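You operate a simulated robot arm through the tools that you are given. There is no shell and no other tool. Be economical: measure what you need, move in short steps, check, and stop when the job is done.

You are at the controls of a simulated two-armed robot. One attempt, no reset.

TASK
Ready the blue blower: filter at LOCK, flow knob at HIGH; crate it with cartridge E2.
Fine: hold the blower while you turn each; both go into the READY crate. Set down upright: what you pick out.

It is judged by the outcome, as a careful person would: the job done as asked, and still so three seconds after it is handed in. It fails if anything else is knocked over, pushed out of place, dropped, spilled or broken.

THE ROBOT
Two 6-joint arms with two-finger grippers on one trunk, on a base that drives. Base frame: it is fixed to the floor where the robot stands at the start and does not move with it; the origin is under the middle of the robot, x ahead of it, y to its left, z up; the surface under the hand at the start is at about z = 76. Units: cm, degrees, N and s.
The left shoulder is at the start at [6.1, 14.3, 90], the right one opposite. With the tool pointing down near the work surface each hand reaches from about 32 to 72 cm from the robot's upright axis, wherever it stands, measured 20 degrees to its own side. Places, roughly: filter [50, -20, 90]; knob [50, -10, 90]; ready crate [50, -70, 80]. Payload 2.45 kg a hand.
The TCP of each hand is the grasp point between the finger pads, 2.6 cm short of the fingertips. In the tool frame z runs along the fingers and y along their closing line. The gripper opens to 9.6 cm. The gripper's body begins 6.9 cm behind the TCP.
Orientation is that of the tool frame in the base frame, as [roll, pitch, yaw] about the fixed x, y, z axes, in that order (R = Rz(yaw) Ry(pitch) Rx(roll)). With the fingers straight down and closing along the base's y, the tool's x points along the base's -x, its y along +y and its z along -z.

THE INTERFACE
- The arms move only by the tool step_arm. It takes "left_moves", "right_moves" or both (then of equal length, played together; a hand with none holds still); each is a list of rows, each a list of 7 numbers: the opening, from 0 (shut) to 1 (fully open), then the shift along the tool's x, y, z in units of 30 mm (1.0 is 30 mm), then the turn, a rotation vector about the tool's x, y, z in units of 6 degrees (1.0 is 6 degrees). In form: [[jaw, tx, ty, tz, wx, wy, wz], ...]. A call has 1 to 20 rows; each row shifts and turns the commanded pose from where the row before left it, along the tool's axes as they then stand. A call with a number of a shift or a turn outside -1 to 1 is refused whole. Each row takes 0.2 s and may step no farther than 5 cm and 8.6 degrees from the row before; otherwise, or with a gripper value out of range, the whole call is refused. Where a pose cannot be reached the arm comes as near as it can. A force on the tool above 70 N (or 10 N above the force at the start of the call, whichever is more), or a blocked arm, ends the call early, and 0.2 s more pass. The fingers move at their own pace and stop on an object; they squeeze with about 27 N. The grip force told is the motor's: it shows also when the fingers shut on nothing. Time passes only in rows, and 0.2 s behind the last, so rows that do not move let the fingers close. It gives the time, the measured TCP pose, the force on the tool (base axes), the opening and the grip force at its end, in the units of the frame above (readings bear some noise), with the torque about the TCP (base axes, N m) and any sound that the robot's microphone picked up.
- Cameras (640 x 400 px; columns grow to the right, rows downward): "scene" is now at [13.99, -2.03, 151.3]; the picture's right is [-0.27, -0.96, 0.00], its down [-0.66, 0.18, -0.73] and it looks along [0.70, -0.19, -0.69] (base axes); focal length 254 px, centre (320, 200). "left" rides on the left gripper at [8.2, -0.3, -9.8] in its tool frame; the picture's right is [0.04, 1.00, 0.00], its down [-0.73, 0.03, -0.68] and it looks along [-0.68, 0.03, 0.73] (tool axes); focal length 256 px, centre (320, 200). "right" rides on the right gripper at [8.2, 0.3, -9.8] in its tool frame; the picture's right is [-0.04, 1.00, 0.00], its down [-0.73, -0.03, -0.68] and it looks along [-0.68, -0.03, 0.73] (tool axes); focal length 256 px, centre (320, 200).
- snapshot(camera): a new picture of that camera. It takes no simulated time.
- lift_body(by): slides the trunk up (or, below 0, down) by that many cm; the arms and the scene camera ride with it, the base frame stays. It gives what a move gives, with no picture.
- drive_base(legs): drives the robot by 1 to 6 legs, each [ahead, turn to the left] in cm and degrees, along the robot's own axes; the way and the turn of a leg run together, so that a leg with both is an arc; at most 150 cm and 180 degrees a leg. The arms and the cameras ride along, it lands a little off, and it stops where it bumps. It gives what a move gives.
- aim_head(pan, tilt): turns the head with the scene camera to pan (to the left, within 86 degrees either way) and tilt (down, from -29 to 69), counted from straight ahead of the robot. It gives what a move gives.
- pixel_to_xyz(camera, pixels): for up to 12 pixels [column, row] of the newest picture of that camera ("zoom" is the newest enlarged one), the place [x, y, z] in the base frame of the surface seen there, good to about 0.2 cm. It takes no simulated time.
- close_up(camera, box): a new picture of the part [left, top, right, bottom] of that camera's present view, enlarged. It takes no simulated time.
- close_job(): hands the job in; it is judged then, once.

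Work in short steps. Measure before you move; look again where a grasp or a placing could have gone wrong, and mend it. You have 80 turns and 78 pictures in all, those below and enlarged ones among them. Open the grippers and draw the arms clear of the work before you hand the job in, unless the task says otherwise; then end with one line.

The tools are called by a JSON object that holds its "api" and its "payload". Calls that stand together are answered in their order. step_arm: Moves the arms, as the interface text tells. Its arguments: {"type":"object","properties":{"left_moves":{"type":"array","items":{"type":"array","items":{"type":"number"}}},"right_moves":{"type":"array","items":{"type":"array","items":{"type":"number"}}}},"required":[]} The other tools are called the same way: lift_body (by) slides the trunk up or down; drive_base (legs) drives the base; aim_head (pan, tilt) turns the head that bears the scene camera; snapshot (camera) takes a picture; pixel_to_xyz (camera, pixels) gives the place of the surface under pixels of a picture; close_up (camera, box) takes an enlarged picture of a part of a camera's view; close_job () hands the job in.

At the start:

```text
time: 0.0
left_ee_pos: [37.15, -2.06, 120.42]
left_tool_rot: [-179.8, 0.0, -179.9]
left_ft_force: [0.8, 0.4, -0.1]
left_ft_torque: [0.01, -0.01, 0.02]
left_opening: 9.59
left_finger_force: 0.0
right_ee_pos: [44.21, -42.6, 121.07]
right_tool_rot: [-180.0, 0.0, -179.9]
right_ft_force: [-0.2, -0.8, 0.4]
right_ft_torque: [0.0, 0.03, -0.01]
right_opening: 9.6
right_finger_force: 0.0
trunk travel left (down, up): [-52.5, 6.5]
robot x, y, heading: [-0.25, 0.04, 0.1]
head pan, tilt: [-15.4, 43.4]
```

scene: 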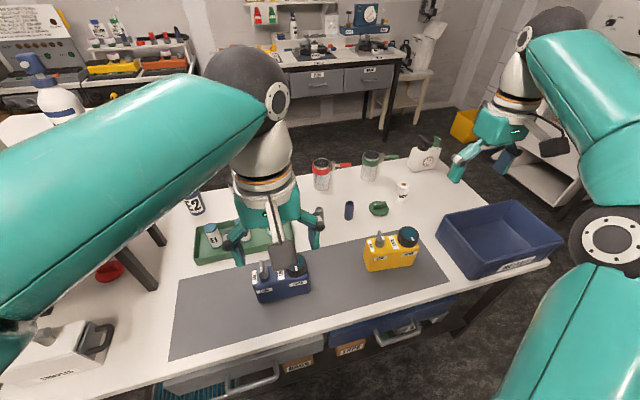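
right: 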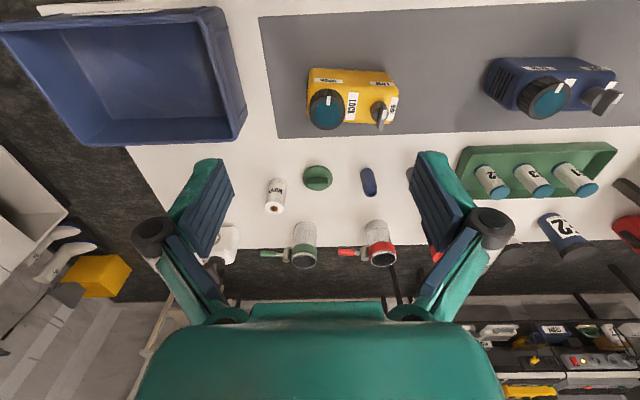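
left: 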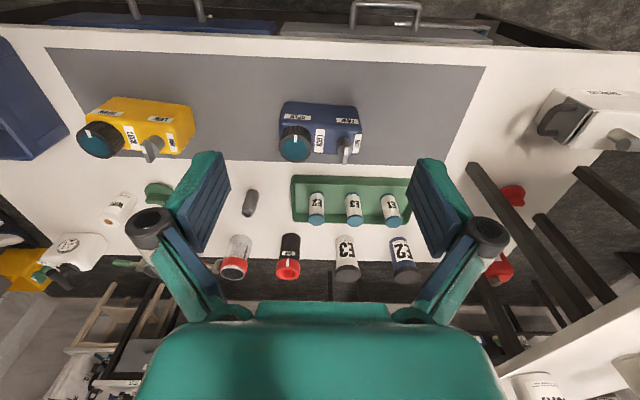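

I take close-ups of the blue blower and the cartridges from the left camera, and of the whole bench, to read the labels.

{"api": "close_up", "payload": {"camera": "left", "box": [240, 80, 440, 205]}}

{"api": "close_up", "payload": {"camera": "left", "box": [220, 160, 440, 298]}}

{"api": "close_up", "payload": {"camera": "scene", "box": [220, 210, 380, 310]}}

```text
3.20 times, centred on (340, 142) of left
```

zoom: 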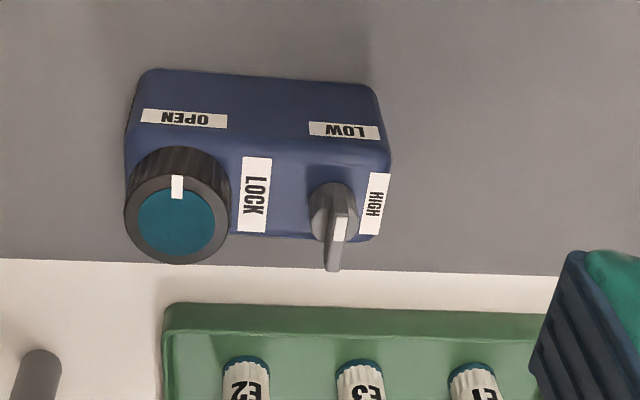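

```text
2.90 times, centred on (330, 229) of left
```

zoom: 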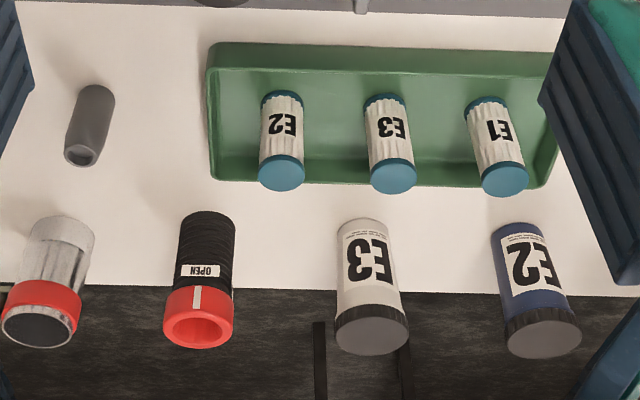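

```text
4.00 times, centred on (300, 260) of scene
```

zoom: 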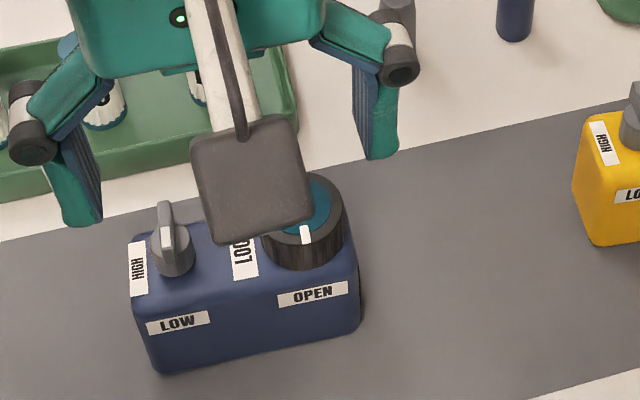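

The filter mark points at OPEN (robot side); LOCK is on its left side. I measure positions of blower, cap, knob, cartridges, and check the crate label.

{"api": "close_up", "payload": {"camera": "scene", "box": [420, 180, 580, 280]}}

{"api": "pixel_to_xyz", "payload": {"camera": "left", "pixels": [[295, 147], [295, 138], [344, 148], [346, 155], [346, 145], [284, 106], [358, 110], [315, 222], [353, 222], [390, 222], [320, 115], [300, 185]]}}

{"api": "pixel_to_xyz", "payload": {"camera": "right", "pixels": [[546, 97], [600, 100], [606, 98], [10, 30], [210, 12], [240, 120], [85, 140], [150, 60], [60, 60], [190, 110]]}}

```text
4.00 times, centred on (500, 230) of scene
```

zoom: 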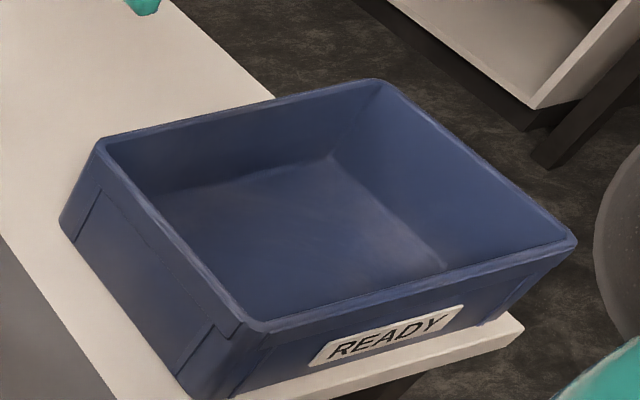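

```text
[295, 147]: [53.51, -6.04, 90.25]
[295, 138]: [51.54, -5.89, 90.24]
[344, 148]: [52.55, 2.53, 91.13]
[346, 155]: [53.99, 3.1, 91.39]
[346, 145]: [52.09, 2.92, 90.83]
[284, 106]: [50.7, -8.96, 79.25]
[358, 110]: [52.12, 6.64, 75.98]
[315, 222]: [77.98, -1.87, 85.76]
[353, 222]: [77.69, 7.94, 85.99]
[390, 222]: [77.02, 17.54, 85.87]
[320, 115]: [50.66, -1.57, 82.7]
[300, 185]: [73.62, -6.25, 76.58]
```

```text
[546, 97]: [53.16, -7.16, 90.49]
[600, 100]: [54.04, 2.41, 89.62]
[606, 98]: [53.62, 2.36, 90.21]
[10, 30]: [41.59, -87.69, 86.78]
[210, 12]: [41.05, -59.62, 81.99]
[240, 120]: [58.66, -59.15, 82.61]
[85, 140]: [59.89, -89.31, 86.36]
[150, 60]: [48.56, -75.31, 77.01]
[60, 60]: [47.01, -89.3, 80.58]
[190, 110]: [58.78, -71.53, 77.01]
```

The crate is READY. I yaw the left hand so its fingers close along x and move it left, clearing the scene view.

{"api": "step_arm", "payload": {"left_moves": [[1, 0, 0, 0, 0, 0, -1], [1, 0, 0, 0, 0, 0, -1], [1, 0, 0, 0, 0, 0, -1], [1, 0, 0, 0, 0, 0, -1], [1, 0, 0, 0, 0, 0, -1], [1, 0, 0, 0, 0, 0, -1], [1, 0, 0, 0, 0, 0, -1], [1, 0, 0, 0, 0, 0, -1], [1, 0, 0, 0, 0, 0, -1], [1, 0, 0, 0, 0, 0, -1], [1, 0, 0, 0, 0, 0, -1], [1, 0, 0, 0, 0, 0, -1], [1, 0, 0, 0, 0, 0, -1], [1, 0, 0, 0, 0, 0, -1], [1, 0, 0, 0, 0, 0, -1], [1, -1, 0, 0, 0, 0, 0], [1, -1, 0, 0, 0, 0, 0], [1, -1, 0, 0, 0, 0, 0], [1, -1, 0, 0, 0, 0, 0], [1, -1, 0, 0, 0, 0, 0]]}}

{"api": "step_arm", "payload": {"left_moves": [[1, -1, 0, 0, 0, 1, 0], [1, -1, 0, 0, 0, 1, 0], [1, -1, 0, 0, 0, 1, 0], [1, -1, 0, 0, 0, 1, 0], [1, -1, 0, 0, 0, 1, 0]]}}

{"api": "snapshot", "payload": {"camera": "scene"}}

{"api": "snapshot", "payload": {"camera": "left"}}

```text
time: 4.2
left_ee_pos: [37.02, 12.99, 120.47]
left_tool_rot: [-180.0, -0.1, -90.0]
left_ft_force: [0.0, 0.4, -0.1]
left_ft_torque: [-0.03, -0.05, 0.0]
left_opening: 9.61
left_finger_force: 0.0
right_ee_pos: [44.23, -42.55, 121.13]
right_tool_rot: [179.9, 0.0, -179.9]
right_ft_force: [1.0, 0.5, -0.1]
right_ft_torque: [-0.03, 0.01, 0.01]
right_opening: 9.62
right_finger_force: 0.0
trunk travel left (down, up): [-52.5, 6.5]
robot x, y, heading: [-0.22, 0.03, -0.0]
head pan, tilt: [-15.4, 43.4]
```

```text
time: 5.4
left_ee_pos: [37.13, 27.67, 117.39]
left_tool_rot: [179.9, -30.3, -90.0]
left_ft_force: [-0.8, -0.3, 0.3]
left_ft_torque: [0.01, 0.02, 0.0]
left_opening: 9.59
left_finger_force: 0.1
right_ee_pos: [44.27, -42.45, 121.26]
right_tool_rot: [-179.9, 0.0, -179.8]
right_ft_force: [-0.2, -0.2, -0.3]
right_ft_torque: [-0.02, 0.03, -0.01]
right_opening: 9.58
right_finger_force: 0.1
trunk travel left (down, up): [-52.5, 6.5]
robot x, y, heading: [0.06, -0.11, -0.1]
head pan, tilt: [-15.4, 43.4]
```

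```text
70 pictures are left
```

scene: 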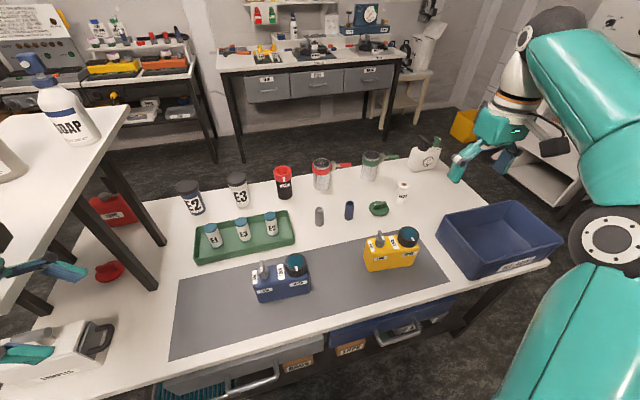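

```text
69 pictures are left
```

left: 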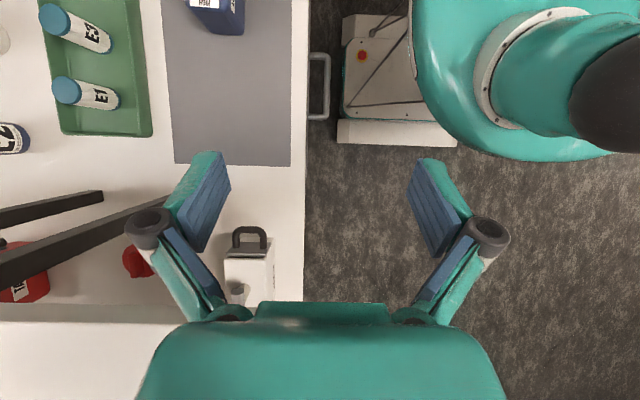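

I measure blower edges, the cap and knob, and the raised shelf and jug on the left that could obstruct the holding arm.

{"api": "close_up", "payload": {"camera": "scene", "box": [235, 240, 331, 300]}}

{"api": "pixel_to_xyz", "payload": {"camera": "zoom", "pixels": [[120, 190], [145, 280], [160, 385], [480, 330], [470, 260], [250, 230], [200, 160], [210, 130], [370, 120], [400, 180], [450, 150], [300, 300]]}}

{"api": "pixel_to_xyz", "payload": {"camera": "scene", "pixels": [[120, 112], [40, 300], [60, 150], [20, 250], [90, 140], [110, 330], [70, 330], [150, 285], [165, 240], [213, 226], [243, 224], [271, 216]]}}

```text
6.67 times, centred on (283, 270) of scene
```

zoom: 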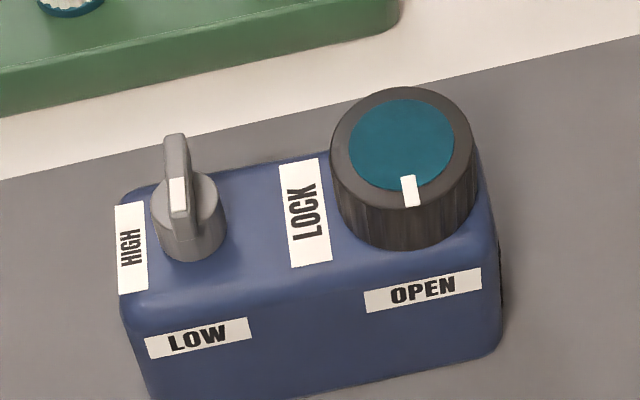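

```text
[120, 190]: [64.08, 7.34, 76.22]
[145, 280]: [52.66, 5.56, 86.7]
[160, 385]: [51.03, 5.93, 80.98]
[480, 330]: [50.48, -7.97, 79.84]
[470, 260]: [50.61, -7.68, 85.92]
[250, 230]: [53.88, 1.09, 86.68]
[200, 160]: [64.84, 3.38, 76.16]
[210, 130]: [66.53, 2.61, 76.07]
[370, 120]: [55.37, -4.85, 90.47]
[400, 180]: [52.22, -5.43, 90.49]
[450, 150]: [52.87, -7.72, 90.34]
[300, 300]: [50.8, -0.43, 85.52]
```

```text
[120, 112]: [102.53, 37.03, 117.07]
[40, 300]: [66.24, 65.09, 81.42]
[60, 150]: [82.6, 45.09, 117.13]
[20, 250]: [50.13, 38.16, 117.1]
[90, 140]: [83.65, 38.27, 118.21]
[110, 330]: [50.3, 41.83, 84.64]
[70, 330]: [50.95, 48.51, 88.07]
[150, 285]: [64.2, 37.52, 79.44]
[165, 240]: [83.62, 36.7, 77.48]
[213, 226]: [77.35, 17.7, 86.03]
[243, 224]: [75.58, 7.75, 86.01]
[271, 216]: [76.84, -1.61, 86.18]
```

The knob fin runs along x with its mark toward LOW, so both need a 90° clockwise turn (seen from above). I query more points to fix cap and knob centres and the body's back edge.

{"api": "pixel_to_xyz", "payload": {"camera": "zoom", "pixels": [[402, 92], [402, 145], [405, 210], [336, 150], [468, 150], [175, 142], [180, 170], [180, 205], [188, 240], [260, 165], [240, 180], [190, 185]]}}

{"api": "close_up", "payload": {"camera": "right", "box": [470, 40, 640, 146]}}

```text
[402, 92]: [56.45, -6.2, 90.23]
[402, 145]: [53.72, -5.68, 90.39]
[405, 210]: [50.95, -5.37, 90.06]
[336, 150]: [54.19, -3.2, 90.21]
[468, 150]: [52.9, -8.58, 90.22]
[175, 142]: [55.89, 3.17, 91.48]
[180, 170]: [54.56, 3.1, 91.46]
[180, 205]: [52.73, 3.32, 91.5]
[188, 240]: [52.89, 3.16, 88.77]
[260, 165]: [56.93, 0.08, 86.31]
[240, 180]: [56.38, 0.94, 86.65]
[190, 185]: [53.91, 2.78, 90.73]
```

```text
3.76 times, centred on (555, 93) of right
```

zoom: 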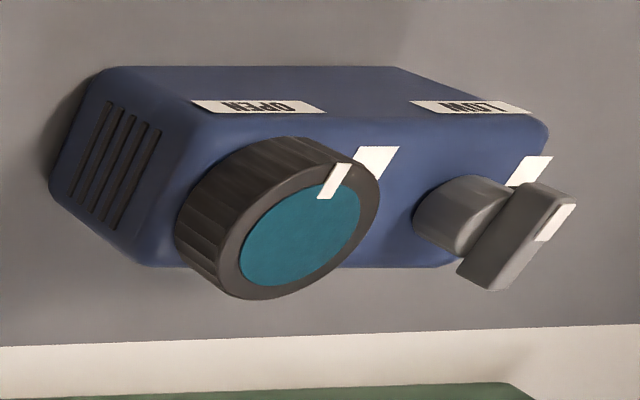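

Cap centre ≈[53.7,-5.9], knob fin ≈[54.0,3.1], body x 50.5–57, top 86.7. I tilt the left hand toward a low approach from the blower's left end, staying clear of the raised shelf.

{"api": "step_arm", "payload": {"left_moves": [[1, 0.75, 0, 0.43, 0, 0, 0], [1, 0.75, 0, 0.43, 0, 0, 0], [1, 0.75, 0, 0.43, 0, 0, 0], [1, 0.75, 0, 0.43, 0, 0, 0], [1, 0.75, 0, 0.43, 0, 0, 0], [1, 0, 0, 0, 0, 1, 0], [1, 0, 0, 0, 0, 1, 0], [1, 0, 0, 0, 0, 1, 0], [1, 0, 0, 0, 0, 1, 0], [1, 0, 0, 0, 0, 1, 0], [1, 0, 0, 0, 0, 1, 0], [1, -0.84, 0, 0.37, 0, 0, 0], [1, -0.84, 0, 0.37, 0, 0, 0], [1, -0.84, 0, 0.37, 0, 0, 0], [1, -0.84, 0, 0.37, 0, 0, 0], [1, -0.84, 0, 0.37, 0, 0, 0], [1, -0.84, 0, 0.37, 0, 0, 0], [1, -0.84, 0, 0.37, 0, 0, 0], [1, -0.84, 0, 0.37, 0, 0, 0]]}}

{"api": "snapshot", "payload": {"camera": "scene"}}

```text
time: 9.4
left_ee_pos: [37.13, 14.48, 95.4]
left_tool_rot: [-179.9, -66.0, -90.2]
left_ft_force: [-0.7, 0.8, 0.0]
left_ft_torque: [0.0, 0.01, -0.01]
left_opening: 9.58
left_finger_force: 0.1
right_ee_pos: [44.37, -42.48, 121.14]
right_tool_rot: [-180.0, 0.0, -179.9]
right_ft_force: [0.4, -0.1, -0.5]
right_ft_torque: [-0.04, 0.01, -0.05]
right_opening: 9.58
right_finger_force: 0.1
trunk travel left (down, up): [-52.5, 6.5]
robot x, y, heading: [0.27, 0.1, -0.2]
head pan, tilt: [-15.4, 43.4]
```

```text
66 pictures are left
```

scene: 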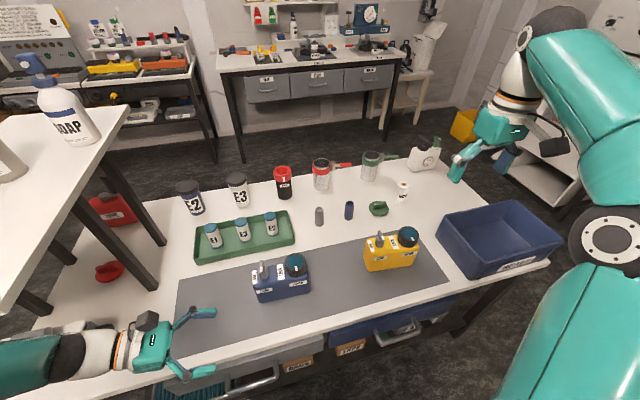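

The left hand is at the blower's left front. Before sweeping ahead I pan the head left to check the jug's clearance beneath the forearm.

{"api": "aim_head", "payload": {"pan": 25, "tilt": 50}}

{"api": "snapshot", "payload": {"camera": "scene"}}

```text
time: 10.5
left_ee_pos: [37.16, 14.54, 95.38]
left_tool_rot: [-179.9, -66.1, -90.0]
left_ft_force: [0.5, -1.1, -0.3]
left_ft_torque: [-0.02, 0.02, 0.0]
left_opening: 9.59
left_finger_force: 0.0
right_ee_pos: [44.21, -42.62, 121.14]
right_tool_rot: [-179.9, 0.1, -179.9]
right_ft_force: [0.3, 0.3, -0.1]
right_ft_torque: [0.02, -0.01, -0.01]
right_opening: 9.6
right_finger_force: 0.2
trunk travel left (down, up): [-52.5, 6.5]
robot x, y, heading: [-0.02, -0.01, -0.2]
head pan, tilt: [25.0, 50.0]
```

```text
65 pictures are left
```

scene: 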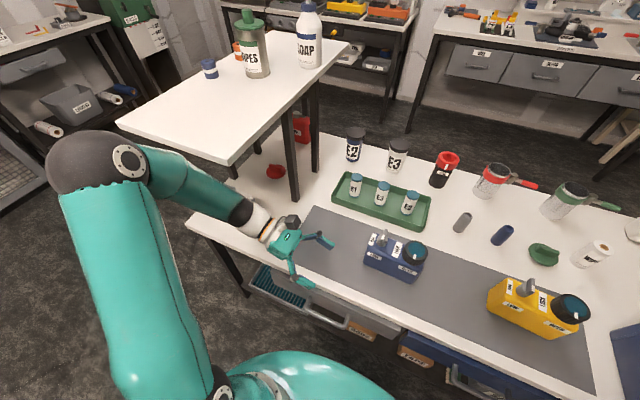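

I measure the elbow, forearm and shelf corner heights to see if the forward sweep would touch the shelf or jug.

{"api": "pixel_to_xyz", "payload": {"camera": "scene", "pixels": [[90, 150], [150, 150], [170, 185], [210, 195], [240, 205], [280, 235], [235, 163], [120, 122], [345, 48], [215, 215], [265, 228]]}}

{"api": "snapshot", "payload": {"camera": "left"}}

```text
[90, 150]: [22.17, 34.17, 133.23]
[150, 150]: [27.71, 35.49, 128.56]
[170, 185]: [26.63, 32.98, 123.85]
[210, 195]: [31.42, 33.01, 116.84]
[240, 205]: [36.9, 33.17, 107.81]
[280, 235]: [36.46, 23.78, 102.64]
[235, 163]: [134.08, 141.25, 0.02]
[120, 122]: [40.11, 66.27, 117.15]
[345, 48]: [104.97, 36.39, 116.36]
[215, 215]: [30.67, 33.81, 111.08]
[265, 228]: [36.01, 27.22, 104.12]
```

```text
64 pictures are left
```

left: 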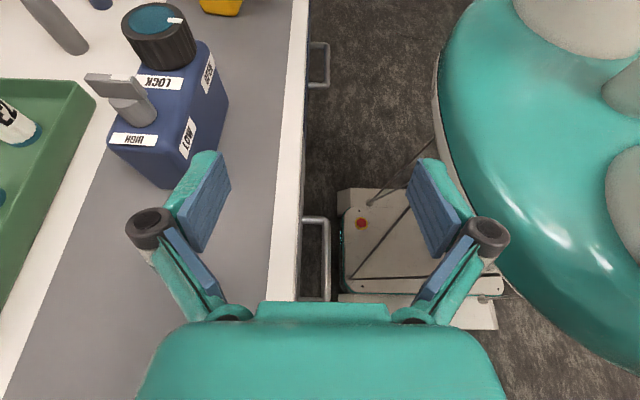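

Wrist at y≈33, z≈108 near the shelf edge (y 37). I move a little right and down first, then sweep ahead to x≈53.8.

{"api": "step_arm", "payload": {"left_moves": [[1, -0.32, 0, 0.69, 0, 0, 0], [1, -0.32, 0, 0.69, 0, 0, 0], [1, 0, -0.8, 0, 0, 0, 0], [1, 0, -0.8, 0, 0, 0, 0], [1, 0, -0.8, 0, 0, 0, 0], [1, 0, -0.8, 0, 0, 0, 0], [1, 0, -0.8, 0, 0, 0, 0], [1, 0, -0.8, 0, 0, 0, 0], [1, 0, -0.75, 0, 0, 0, 0]]}}

{"api": "snapshot", "payload": {"camera": "scene"}}

{"api": "snapshot", "payload": {"camera": "left"}}

```text
time: 12.7
left_ee_pos: [53.11, 9.56, 91.95]
left_tool_rot: [178.8, -65.9, -90.7]
left_ft_force: [1.3, -14.8, -3.7]
left_ft_torque: [0.31, 0.09, -0.26]
left_opening: 9.59
left_finger_force: 0.0
right_ee_pos: [43.71, -43.33, 121.29]
right_tool_rot: [179.8, 0.3, 179.8]
right_ft_force: [-0.1, 0.1, -0.1]
right_ft_torque: [0.02, -0.04, 0.0]
right_opening: 9.6
right_finger_force: 0.1
trunk travel left (down, up): [-52.5, 6.5]
robot x, y, heading: [0.47, 0.23, -0.6]
head pan, tilt: [25.0, 50.0]
stopped in row 9 (left hand): the arm was blocked; the commanded pose is now the measured one
```

```text
63 pictures are left
```

scene: 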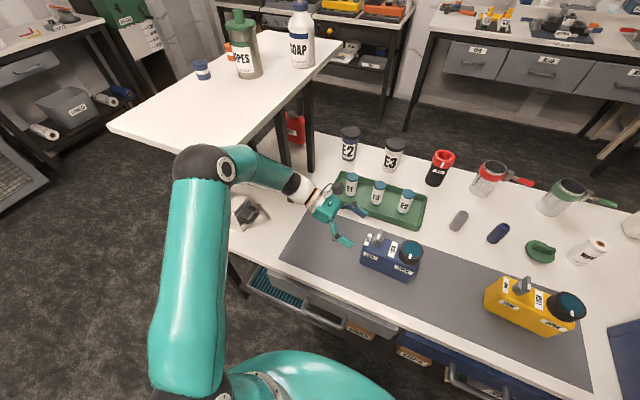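

```text
62 pictures are left
```

left: 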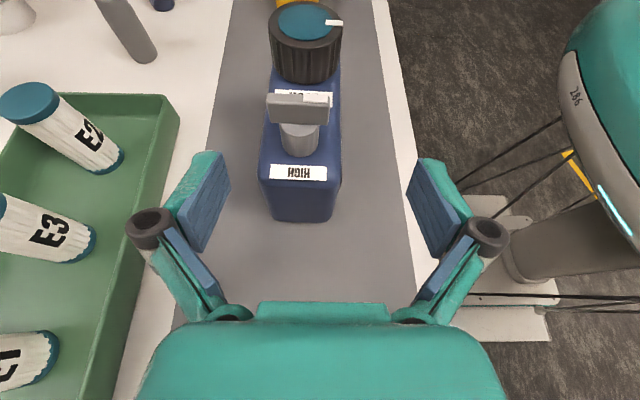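

The arm was blocked, probably elbow or forearm against the shelf edge. I back off a bit and check.

{"api": "step_arm", "payload": {"left_moves": [[1, 0, 0.7, 0, 0, 0, 0], [1, 0, 0.7, 0, 0, 0, 0]]}}

{"api": "close_up", "payload": {"camera": "scene", "box": [160, 60, 352, 180]}}

{"api": "pixel_to_xyz", "payload": {"camera": "zoom", "pixels": [[190, 250], [150, 260], [250, 250], [300, 300], [350, 330], [380, 200], [480, 80], [230, 270], [100, 260], [420, 350]]}}

```text
time: 13.3
left_ee_pos: [49.94, 9.02, 91.21]
left_tool_rot: [176.8, -65.7, -88.9]
left_ft_force: [-1.3, 0.5, 0.0]
left_ft_torque: [-0.01, -0.02, 0.0]
left_opening: 9.6
left_finger_force: 0.0
right_ee_pos: [45.16, -43.96, 120.24]
right_tool_rot: [179.3, -0.6, -180.0]
right_ft_force: [0.5, -0.2, -0.6]
right_ft_torque: [0.02, -0.01, -0.01]
right_opening: 9.62
right_finger_force: 0.1
trunk travel left (down, up): [-52.5, 6.5]
robot x, y, heading: [0.3, -0.12, -0.7]
head pan, tilt: [25.0, 50.0]
```

```text
3.33 times, centred on (256, 120) of scene
```

zoom: 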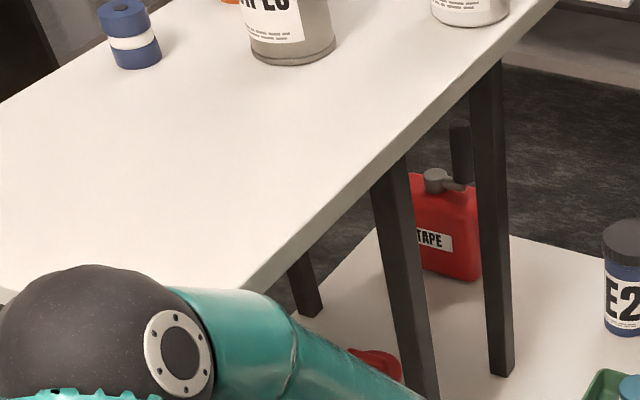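

```text
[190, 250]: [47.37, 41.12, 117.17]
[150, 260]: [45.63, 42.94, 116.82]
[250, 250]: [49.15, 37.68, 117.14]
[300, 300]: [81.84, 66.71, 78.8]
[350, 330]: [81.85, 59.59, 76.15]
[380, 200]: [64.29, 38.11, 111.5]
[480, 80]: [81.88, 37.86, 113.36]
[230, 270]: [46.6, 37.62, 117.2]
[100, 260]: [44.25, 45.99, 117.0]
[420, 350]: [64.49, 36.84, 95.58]
```

The forearm brushed the shelf's corner at about [45,37.5,117]. I go a bit right as I go ahead, which keeps the forearm away from it.

{"api": "step_arm", "payload": {"left_moves": [[1, 0.2, 0, 0.4, 0, 0, 0], [1, 0, -0.45, 0, 0, 0, 0], [1, 0, -0.45, 0, 0, 0, 0], [1, 0, -0.45, 0, 0, 0, 0]]}}

{"api": "snapshot", "payload": {"camera": "scene"}}

{"api": "snapshot", "payload": {"camera": "left"}}

```text
time: 14.3
left_ee_pos: [53.33, 9.34, 91.84]
left_tool_rot: [178.9, -66.3, -89.7]
left_ft_force: [-0.5, -1.1, -0.2]
left_ft_torque: [0.0, 0.0, -0.03]
left_opening: 9.57
left_finger_force: 0.0
right_ee_pos: [44.24, -42.72, 121.2]
right_tool_rot: [180.0, 0.1, 179.9]
right_ft_force: [-0.1, 0.0, 0.6]
right_ft_torque: [-0.02, 0.03, -0.01]
right_opening: 9.59
right_finger_force: 0.1
trunk travel left (down, up): [-52.5, 6.5]
robot x, y, heading: [0.1, -0.19, -0.3]
head pan, tilt: [25.0, 50.0]
```

```text
60 pictures are left
```

scene: 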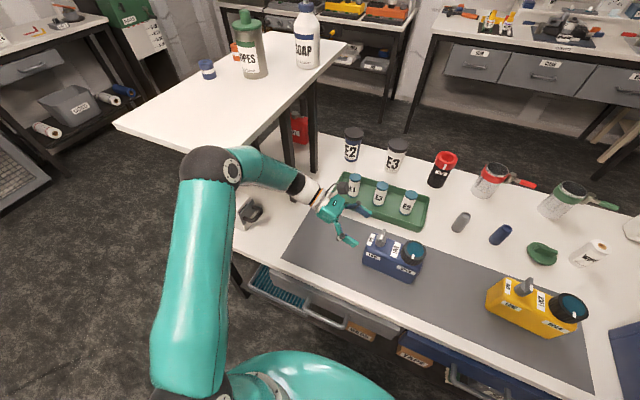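

```text
59 pictures are left
```

left: 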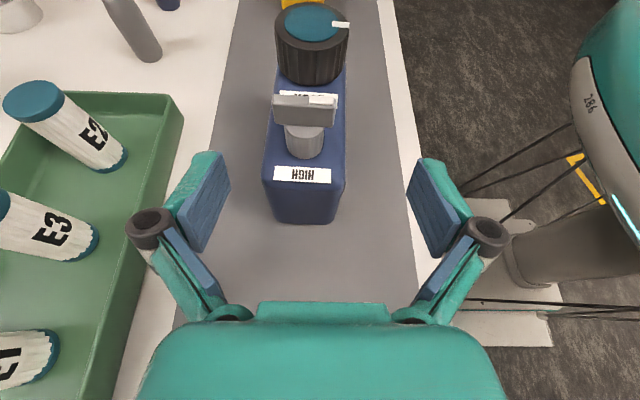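

No contact now, and the shelf looks unmoved. I measure the blower's end face in the left picture before descending.

{"api": "pixel_to_xyz", "payload": {"camera": "left", "pixels": [[275, 215], [334, 215], [268, 175], [342, 175], [305, 215], [280, 100], [330, 100], [305, 200]]}}

```text
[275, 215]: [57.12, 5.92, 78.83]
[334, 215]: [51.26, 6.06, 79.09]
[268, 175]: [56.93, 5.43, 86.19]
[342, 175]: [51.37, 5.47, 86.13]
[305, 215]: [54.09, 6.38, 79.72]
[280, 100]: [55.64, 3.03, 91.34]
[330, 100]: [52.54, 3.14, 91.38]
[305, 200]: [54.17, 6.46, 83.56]
```

Body end spans x 51–57.4, so centre is 54.2. I descend to the grasp at about [54.2,4.5,82], still open.

{"api": "step_arm", "payload": {"left_moves": [[1, -0.3, -0.04, 0.345, 0, 0, 0], [1, -0.3, -0.04, 0.345, 0, 0, 0], [1, -0.3, -0.04, 0.345, 0, 0, 0], [1, -0.3, -0.04, 0.345, 0, 0, 0], [1, -0.3, -0.04, 0.345, 0, 0, 0], [1, -0.3, -0.04, 0.345, 0, 0, 0], [1, -0.3, -0.04, 0.345, 0, 0, 0], [1, -0.3, -0.04, 0.345, 0, 0, 0]]}}

{"api": "snapshot", "payload": {"camera": "left"}}

{"api": "aim_head", "payload": {"pan": -5, "tilt": 50}}

{"api": "snapshot", "payload": {"camera": "scene"}}

```text
time: 16.1
left_ee_pos: [54.27, 4.71, 81.93]
left_tool_rot: [178.8, -66.3, -89.9]
left_ft_force: [-0.9, 0.0, -0.5]
left_ft_torque: [0.0, 0.02, 0.0]
left_opening: 9.57
left_finger_force: 0.1
right_ee_pos: [44.28, -42.6, 121.28]
right_tool_rot: [179.9, 0.0, -179.9]
right_ft_force: [0.8, 0.4, -0.8]
right_ft_torque: [0.0, 0.04, -0.04]
right_opening: 9.61
right_finger_force: 0.0
trunk travel left (down, up): [-52.5, 6.5]
robot x, y, heading: [-0.13, -0.24, -0.2]
head pan, tilt: [25.0, 50.0]
```

```text
58 pictures are left
```

left: 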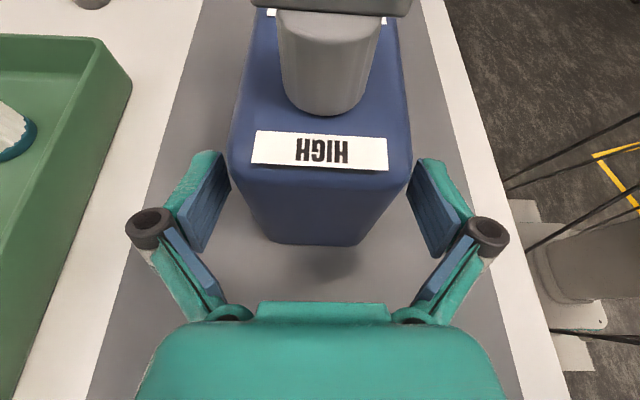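

```text
time: 17.0
left_ee_pos: [54.19, 4.63, 81.95]
left_tool_rot: [178.8, -66.2, -89.9]
left_ft_force: [0.9, 0.9, -0.4]
left_ft_torque: [0.0, -0.02, -0.01]
left_opening: 9.6
left_finger_force: 0.1
right_ee_pos: [44.21, -42.67, 121.17]
right_tool_rot: [-180.0, 0.1, 179.9]
right_ft_force: [0.4, -0.2, 0.1]
right_ft_torque: [0.0, 0.01, -0.01]
right_opening: 9.6
right_finger_force: 0.1
trunk travel left (down, up): [-52.5, 6.5]
robot x, y, heading: [0.11, -0.48, -0.3]
head pan, tilt: [-5.0, 50.0]
```

```text
57 pictures are left
```

scene: 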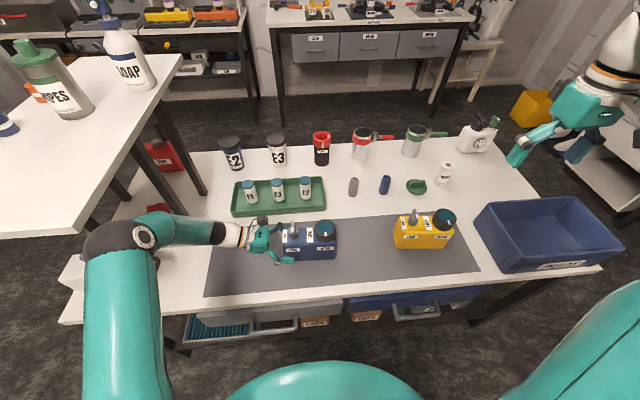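

The fingers straddle the blower end. I close the left hand to hold it.

{"api": "step_arm", "payload": {"left_moves": [[0, 0, 0, 0, 0, 0, 0], [0, 0, 0, 0, 0, 0, 0], [0, 0, 0, 0, 0, 0, 0], [0, 0, 0, 0, 0, 0, 0], [0, 0, 0, 0, 0, 0, 0]]}}

{"api": "step_arm", "payload": {"right_moves": [[1, -0.243, 0.94, 0, 0, 0, 0], [1, -0.243, 0.94, 0, 0, 0, 0], [1, -0.243, 0.94, 0, 0, 0, 0], [1, -0.243, 0.94, 0, 0, 0, 0], [1, -0.243, 0.94, 0, 0, 0, 0], [1, -0.243, 0.94, 0, 0, 0, 0], [1, -0.243, 0.94, 0, 0, 0, 0], [1, -0.243, 0.94, 0, 0, 0, 0], [1, -0.243, 0.94, 0, 0, 0, 0], [1, -0.243, 0.94, 0, 0, 0, 0], [1, -0.243, 0.94, 0, 0, 0, 0], [1, -0.243, 0.94, 0, 0, 0, 0], [1, -0.243, 0.94, 0, 0, 0, 0], [1, 0, 0, 0, 0, 0, -1], [1, 0, 0, 0, 0, 0, -1], [1, 0, 0, 0, 0, 0, -1], [1, 0, 0, 0, 0, 0, -1], [1, 0, 0, 0, 0, 0, -1], [1, 0, 0, 0, 0, 0, -1], [1, 0, 0, 0, 0, 0, -1]]}}

{"api": "snapshot", "payload": {"camera": "scene"}}

{"api": "snapshot", "payload": {"camera": "right"}}

```text
time: 18.2
left_ee_pos: [54.18, 4.61, 81.94]
left_tool_rot: [179.0, -66.3, -90.0]
left_ft_force: [1.6, -0.3, 3.1]
left_ft_torque: [0.05, -0.34, 0.06]
left_opening: 6.78
left_finger_force: 27.1
right_ee_pos: [44.19, -42.68, 121.21]
right_tool_rot: [-179.9, 0.1, -179.9]
right_ft_force: [-0.2, -1.0, -0.2]
right_ft_torque: [0.03, 0.01, 0.02]
right_opening: 9.6
right_finger_force: 0.0
trunk travel left (down, up): [-52.5, 6.5]
robot x, y, heading: [0.12, -0.23, -0.4]
head pan, tilt: [-5.0, 50.0]
```

```text
time: 22.4
left_ee_pos: [54.18, 4.64, 81.88]
left_tool_rot: [178.9, -66.3, -90.0]
left_ft_force: [-1.7, 1.8, 5.4]
left_ft_torque: [0.04, -0.19, -0.02]
left_opening: 6.77
left_finger_force: 26.4
right_ee_pos: [53.2, -6.12, 120.83]
right_tool_rot: [-180.0, 0.1, -137.8]
right_ft_force: [0.5, 0.3, 0.1]
right_ft_torque: [-0.03, -0.02, 0.02]
right_opening: 9.6
right_finger_force: 0.0
right hand out of reach, approached as far as the arm can: row 13
trunk travel left (down, up): [-52.5, 6.5]
robot x, y, heading: [-0.05, -0.14, -0.5]
head pan, tilt: [-5.0, 50.0]
```

```text
56 pictures are left
```

scene: 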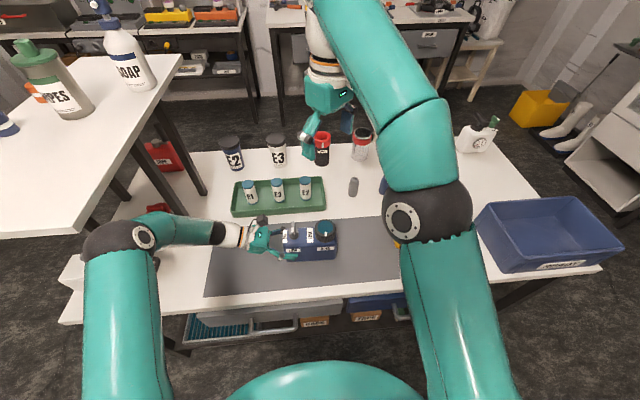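

```text
55 pictures are left
```

right: 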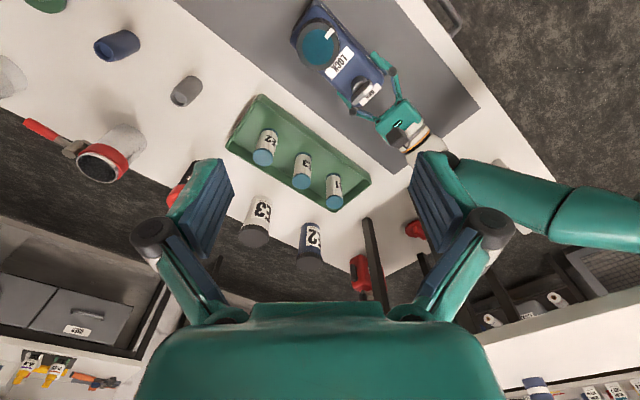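

Left grip is firm (6.78 cm, 27 N). I lower the right hand over the cap to z≈97 and verify alignment.

{"api": "step_arm", "payload": {"right_moves": [[1, -0.09, -0.03, 1, 0, 0, 0], [1, -0.09, -0.03, 1, 0, 0, 0], [1, 0, 0, 1, 0, 0, 0], [1, 0, 0, 1, 0, 0, 0], [1, 0, 0, 1, 0, 0, 0], [1, 0, 0, 1, 0, 0, 0], [1, 0, 0, 1, 0, 0, 0], [1, 0, 0, 1, 0, 0, 0]]}}

{"api": "snapshot", "payload": {"camera": "right"}}

{"api": "snapshot", "payload": {"camera": "scene"}}

```text
time: 24.2
left_ee_pos: [54.13, 4.7, 81.88]
left_tool_rot: [178.7, -66.2, -90.0]
left_ft_force: [1.1, -0.1, 3.8]
left_ft_torque: [-0.21, -0.28, -0.15]
left_opening: 6.76
left_finger_force: 27.1
right_ee_pos: [53.83, -5.78, 96.81]
right_tool_rot: [-179.9, 0.2, -138.1]
right_ft_force: [0.1, 0.6, 0.9]
right_ft_torque: [0.01, 0.01, -0.02]
right_opening: 9.59
right_finger_force: 0.0
trunk travel left (down, up): [-52.5, 6.5]
robot x, y, heading: [0.43, 0.13, -0.4]
head pan, tilt: [-5.0, 50.0]
```

```text
54 pictures are left
```

right: 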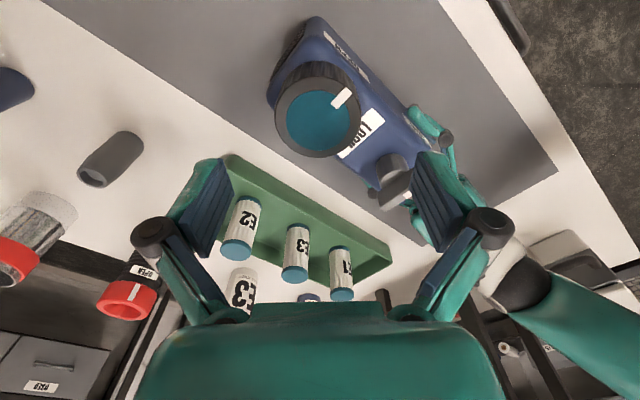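

```text
53 pictures are left
```

scene: 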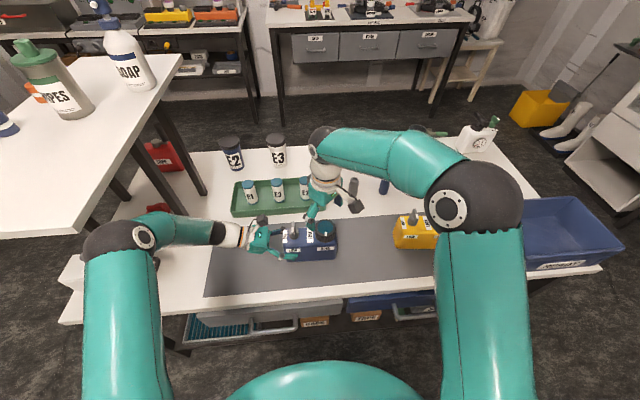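

The cap centre (320,120) matches the expected spot under the TCP. I lower to z≈89.9 and close on the cap.

{"api": "step_arm", "payload": {"right_moves": [[1, 0, 0, 0.58, 0, 0, 0], [1, 0, 0, 0.58, 0, 0, 0], [1, 0, 0, 0.58, 0, 0, 0], [1, 0, 0, 0.58, 0, 0, 0], [0, 0, 0, 0, 0, 0, 0], [0, 0, 0, 0, 0, 0, 0], [0, 0, 0, 0, 0, 0, 0], [0, 0, 0, 0, 0, 0, 0]]}}

{"api": "snapshot", "payload": {"camera": "right"}}

```text
time: 26.0
left_ee_pos: [54.14, 4.69, 81.91]
left_tool_rot: [178.9, -66.2, -90.0]
left_ft_force: [-4.0, 8.0, 7.7]
left_ft_torque: [-0.3, -0.61, -0.65]
left_opening: 6.79
left_finger_force: 26.8
right_ee_pos: [53.95, -5.92, 89.91]
right_tool_rot: [-179.9, 0.1, -138.1]
right_ft_force: [7.5, -8.5, -0.4]
right_ft_torque: [-0.29, -0.22, 0.01]
right_opening: 5.88
right_finger_force: 26.6
trunk travel left (down, up): [-52.5, 6.5]
robot x, y, heading: [0.54, -0.27, -0.6]
head pan, tilt: [-5.0, 50.0]
```

```text
52 pictures are left
```

right: 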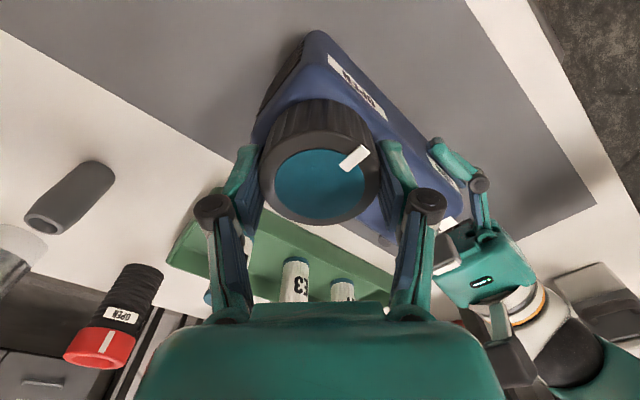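

Cap gripped at 5.88 cm. I turn it 90° clockwise (seen from above) and look.

{"api": "step_arm", "payload": {"right_moves": [[0, 0, 0, 0, 0, 0, 1], [0, 0, 0, 0, 0, 0, 1], [0, 0, 0, 0, 0, 0, 1], [0, 0, 0, 0, 0, 0, 1], [0, 0, 0, 0, 0, 0, 1], [0, 0, 0, 0, 0, 0, 1], [0, 0, 0, 0, 0, 0, 1], [0, 0, 0, 0, 0, 0, 1], [0, 0, 0, 0, 0, 0, 1], [0, 0, 0, 0, 0, 0, 1], [0, 0, 0, 0, 0, 0, 1], [0, 0, 0, 0, 0, 0, 1], [0, 0, 0, 0, 0, 0, 1], [0, 0, 0, 0, 0, 0, 1], [0, 0, 0, 0, 0, 0, 1]]}}

{"api": "snapshot", "payload": {"camera": "right"}}

{"api": "snapshot", "payload": {"camera": "left"}}

```text
time: 29.2
left_ee_pos: [54.18, 4.67, 81.85]
left_tool_rot: [179.0, -66.2, -89.9]
left_ft_force: [-2.2, 18.3, 0.1]
left_ft_torque: [0.12, -0.53, -0.4]
left_opening: 6.8
left_finger_force: 27.3
right_ee_pos: [53.76, -6.01, 89.92]
right_tool_rot: [180.0, 0.2, 132.0]
right_ft_force: [1.5, -21.3, 8.3]
right_ft_torque: [-0.76, 0.05, 0.09]
right_opening: 5.91
right_finger_force: 26.8
trunk travel left (down, up): [-52.5, 6.5]
robot x, y, heading: [0.09, 0.23, -0.5]
head pan, tilt: [-5.0, 50.0]
```

```text
51 pictures are left
```

right: 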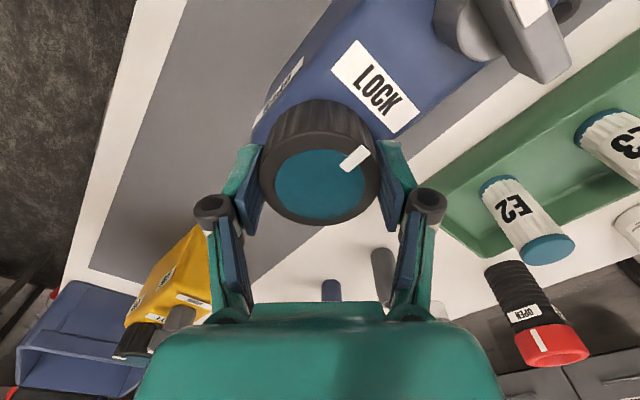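

```text
50 pictures are left
```

left: 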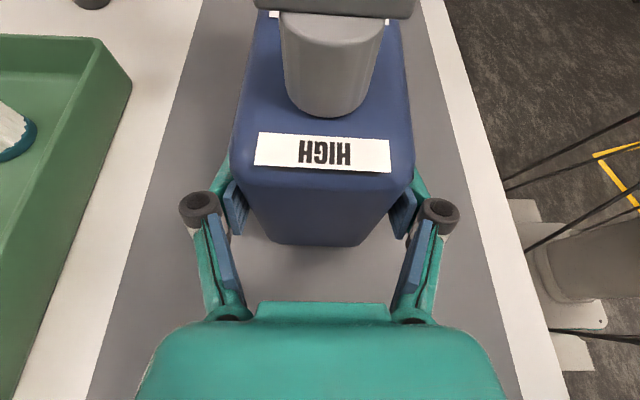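

The mark (355,158) now faces the LOCK label. I release, rise, and measure the mark's direction.

{"api": "step_arm", "payload": {"right_moves": [[1, 0, 0, 0, 0, 0, 0], [1, 0, 0, 0, 0, 0, 0], [1, 0, 0, 0, 0, 0, 0], [1, 0, 0, -1, 0, 0, 0], [1, 0, 0, -1, 0, 0, 0], [1, 0, 0, -1, 0, 0, 0], [1, 0, 0, -1, 0, 0, 0]]}}

{"api": "close_up", "payload": {"camera": "right", "box": [240, 20, 480, 170]}}

```text
time: 30.8
left_ee_pos: [54.25, 4.59, 81.83]
left_tool_rot: [178.9, -66.3, -90.1]
left_ft_force: [-1.4, -0.3, 5.1]
left_ft_torque: [0.32, -0.23, -0.01]
left_opening: 6.77
left_finger_force: 26.9
right_ee_pos: [53.87, -5.86, 101.97]
right_tool_rot: [-180.0, 0.1, 132.0]
right_ft_force: [0.5, -0.6, 0.6]
right_ft_torque: [0.03, 0.01, 0.04]
right_opening: 9.6
right_finger_force: 0.1
trunk travel left (down, up): [-52.5, 6.5]
robot x, y, heading: [0.61, 0.12, -0.0]
head pan, tilt: [-5.0, 50.0]
```

```text
2.67 times, centred on (360, 95) of right
```

zoom: 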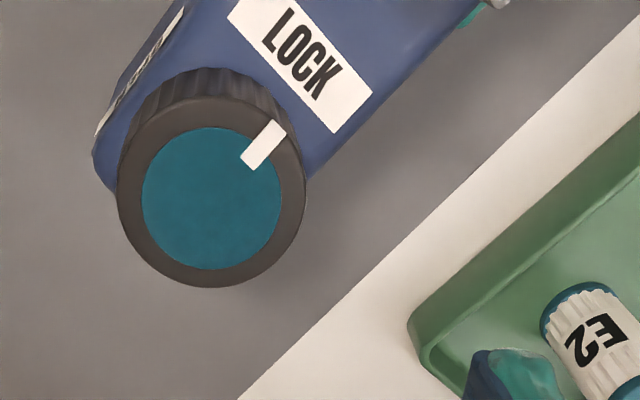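

I measure the mark line against the cap centre to confirm alignment with the body's axis.

{"api": "pixel_to_xyz", "payload": {"camera": "zoom", "pixels": [[211, 198], [252, 160], [277, 130], [348, 112], [250, 10], [332, 125], [368, 92]]}}

{"api": "snapshot", "payload": {"camera": "right"}}

```text
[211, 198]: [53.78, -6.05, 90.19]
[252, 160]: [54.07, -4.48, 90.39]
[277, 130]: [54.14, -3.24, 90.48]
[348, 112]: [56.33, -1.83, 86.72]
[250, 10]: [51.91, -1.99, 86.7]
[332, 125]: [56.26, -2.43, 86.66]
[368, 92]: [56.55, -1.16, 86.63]
```

```text
48 pictures are left
```

right: 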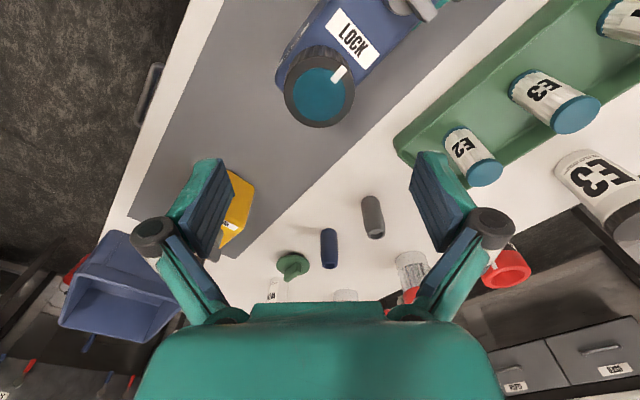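

Mark points to LOCK within a few degrees. Next, the knob: I check where the left hand's camera paddle sits relative to the knob for clearance.

{"api": "close_up", "payload": {"camera": "scene", "box": [216, 190, 344, 270]}}

{"api": "close_up", "payload": {"camera": "right", "box": [320, 0, 480, 100]}}

```text
5.00 times, centred on (280, 230) of scene
```

zoom: 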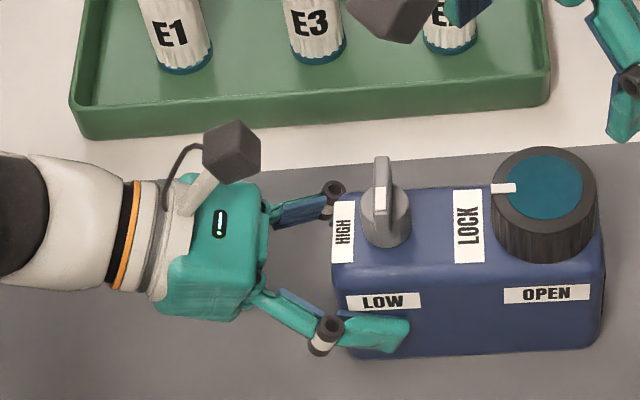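

```text
4.00 times, centred on (400, 50) of right
```

zoom: 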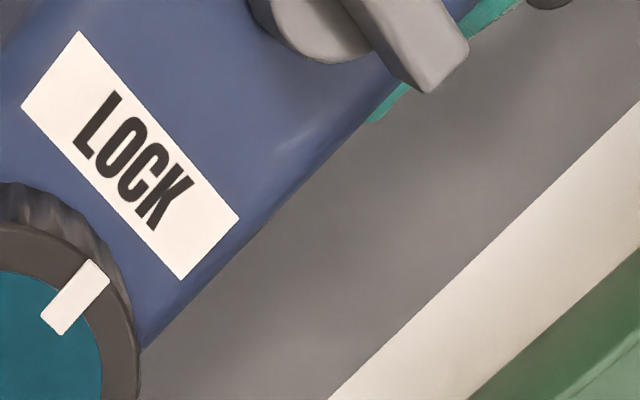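

The left hand is well clear of the knob. I realign the right hand to the fin (yaw ≈178), move over the knob with jaws half open, and lower to z≈96.

{"api": "step_arm", "payload": {"right_moves": [[0.5, 0, 0, 0, 0, 0, -0.96], [0.5, 0, 0, 0, 0, 0, -0.96], [0.5, 0, 0, 0, 0, 0, -0.96], [0.5, 0, 0, 0, 0, 0, -0.96], [0.5, 0, 0, 0, 0, 0, -0.96], [0.5, 0, 0, 0, 0, 0, -0.96], [0.5, 0, 0, 0, 0, 0, -0.96], [0.5, 0, 0, 0, 0, 0, -0.96], [0.5, 0, 1, 0, 0, 0, 0], [0.5, 0, 1, 0, 0, 0, 0], [0.5, 0, 0.97, 0, 0, 0, 0], [0.5, 0, 0, 0.65, 0, 0, 0], [0.5, 0, 0, 0.65, 0, 0, 0], [0.5, 0, 0, 0.65, 0, 0, 0]]}}

{"api": "snapshot", "payload": {"camera": "right"}}

{"api": "close_up", "payload": {"camera": "scene", "box": [216, 170, 376, 270]}}

```text
time: 33.8
left_ee_pos: [54.22, 4.68, 81.91]
left_tool_rot: [178.7, -66.2, -89.9]
left_ft_force: [-0.3, 1.0, 5.9]
left_ft_torque: [0.41, -0.35, 0.01]
left_opening: 6.78
left_finger_force: 26.2
right_ee_pos: [54.15, 2.98, 96.09]
right_tool_rot: [-179.9, 0.1, 178.1]
right_ft_force: [0.6, -0.3, 0.0]
right_ft_torque: [0.02, -0.01, 0.0]
right_opening: 4.77
right_finger_force: 0.0
trunk travel left (down, up): [-52.5, 6.5]
robot x, y, heading: [0.01, 0.31, -0.4]
head pan, tilt: [-5.0, 50.0]
```

```text
45 pictures are left
```

right: 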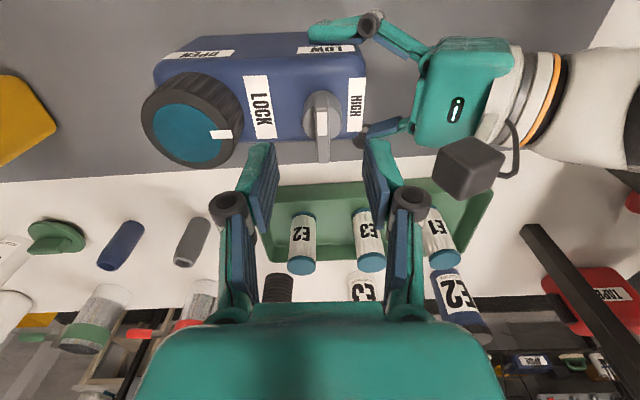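

```text
4.00 times, centred on (296, 220) of scene
```

zoom: 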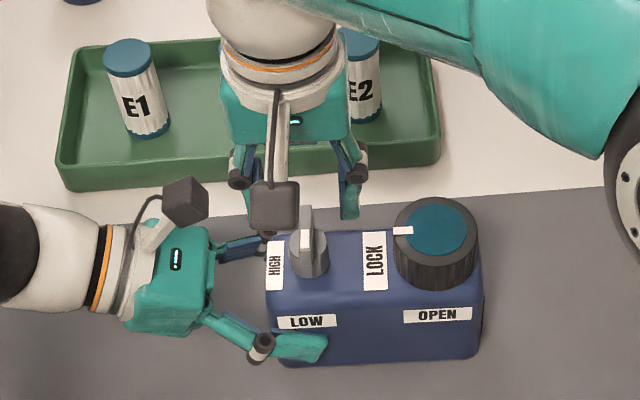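

Fin is centred between the jaws (≈(323,140)). I lower to z≈92.4 and close on the fin.

{"api": "step_arm", "payload": {"right_moves": [[0.5, 0, 0.02, 0.6, 0, 0, 0], [0.5, 0, 0, 0.62, 0, 0, 0], [0, 0, 0, 0, 0, 0, 0], [0, 0, 0, 0, 0, 0, 0], [0, 0, 0, 0, 0, 0, 0], [0, 0, 0, 0, 0, 0, 0]]}}

{"api": "close_up", "payload": {"camera": "right", "box": [200, 60, 440, 210]}}

```text
time: 35.2
left_ee_pos: [54.23, 4.63, 81.9]
left_tool_rot: [178.7, -66.3, -89.9]
left_ft_force: [-0.2, -5.6, 7.1]
left_ft_torque: [0.24, -0.26, 0.1]
left_opening: 6.78
left_finger_force: 26.6
right_ee_pos: [54.11, 3.16, 92.3]
right_tool_rot: [-180.0, 0.0, 178.1]
right_ft_force: [1.6, 6.7, 0.2]
right_ft_torque: [0.17, -0.06, -0.06]
right_opening: 0.86
right_finger_force: 27.0
trunk travel left (down, up): [-52.5, 6.5]
robot x, y, heading: [0.19, -0.22, -0.3]
head pan, tilt: [-5.0, 50.0]
```

```text
2.67 times, centred on (320, 135) of right
```

zoom: 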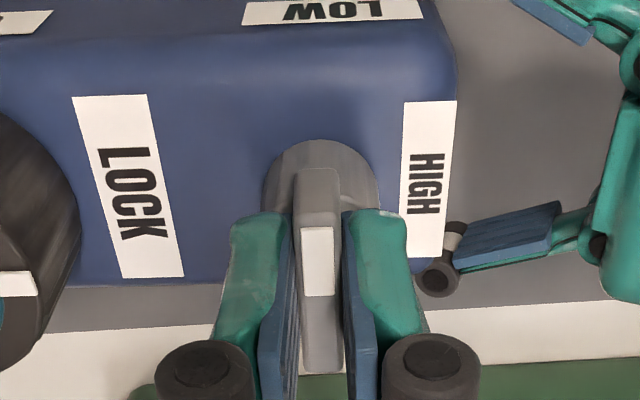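

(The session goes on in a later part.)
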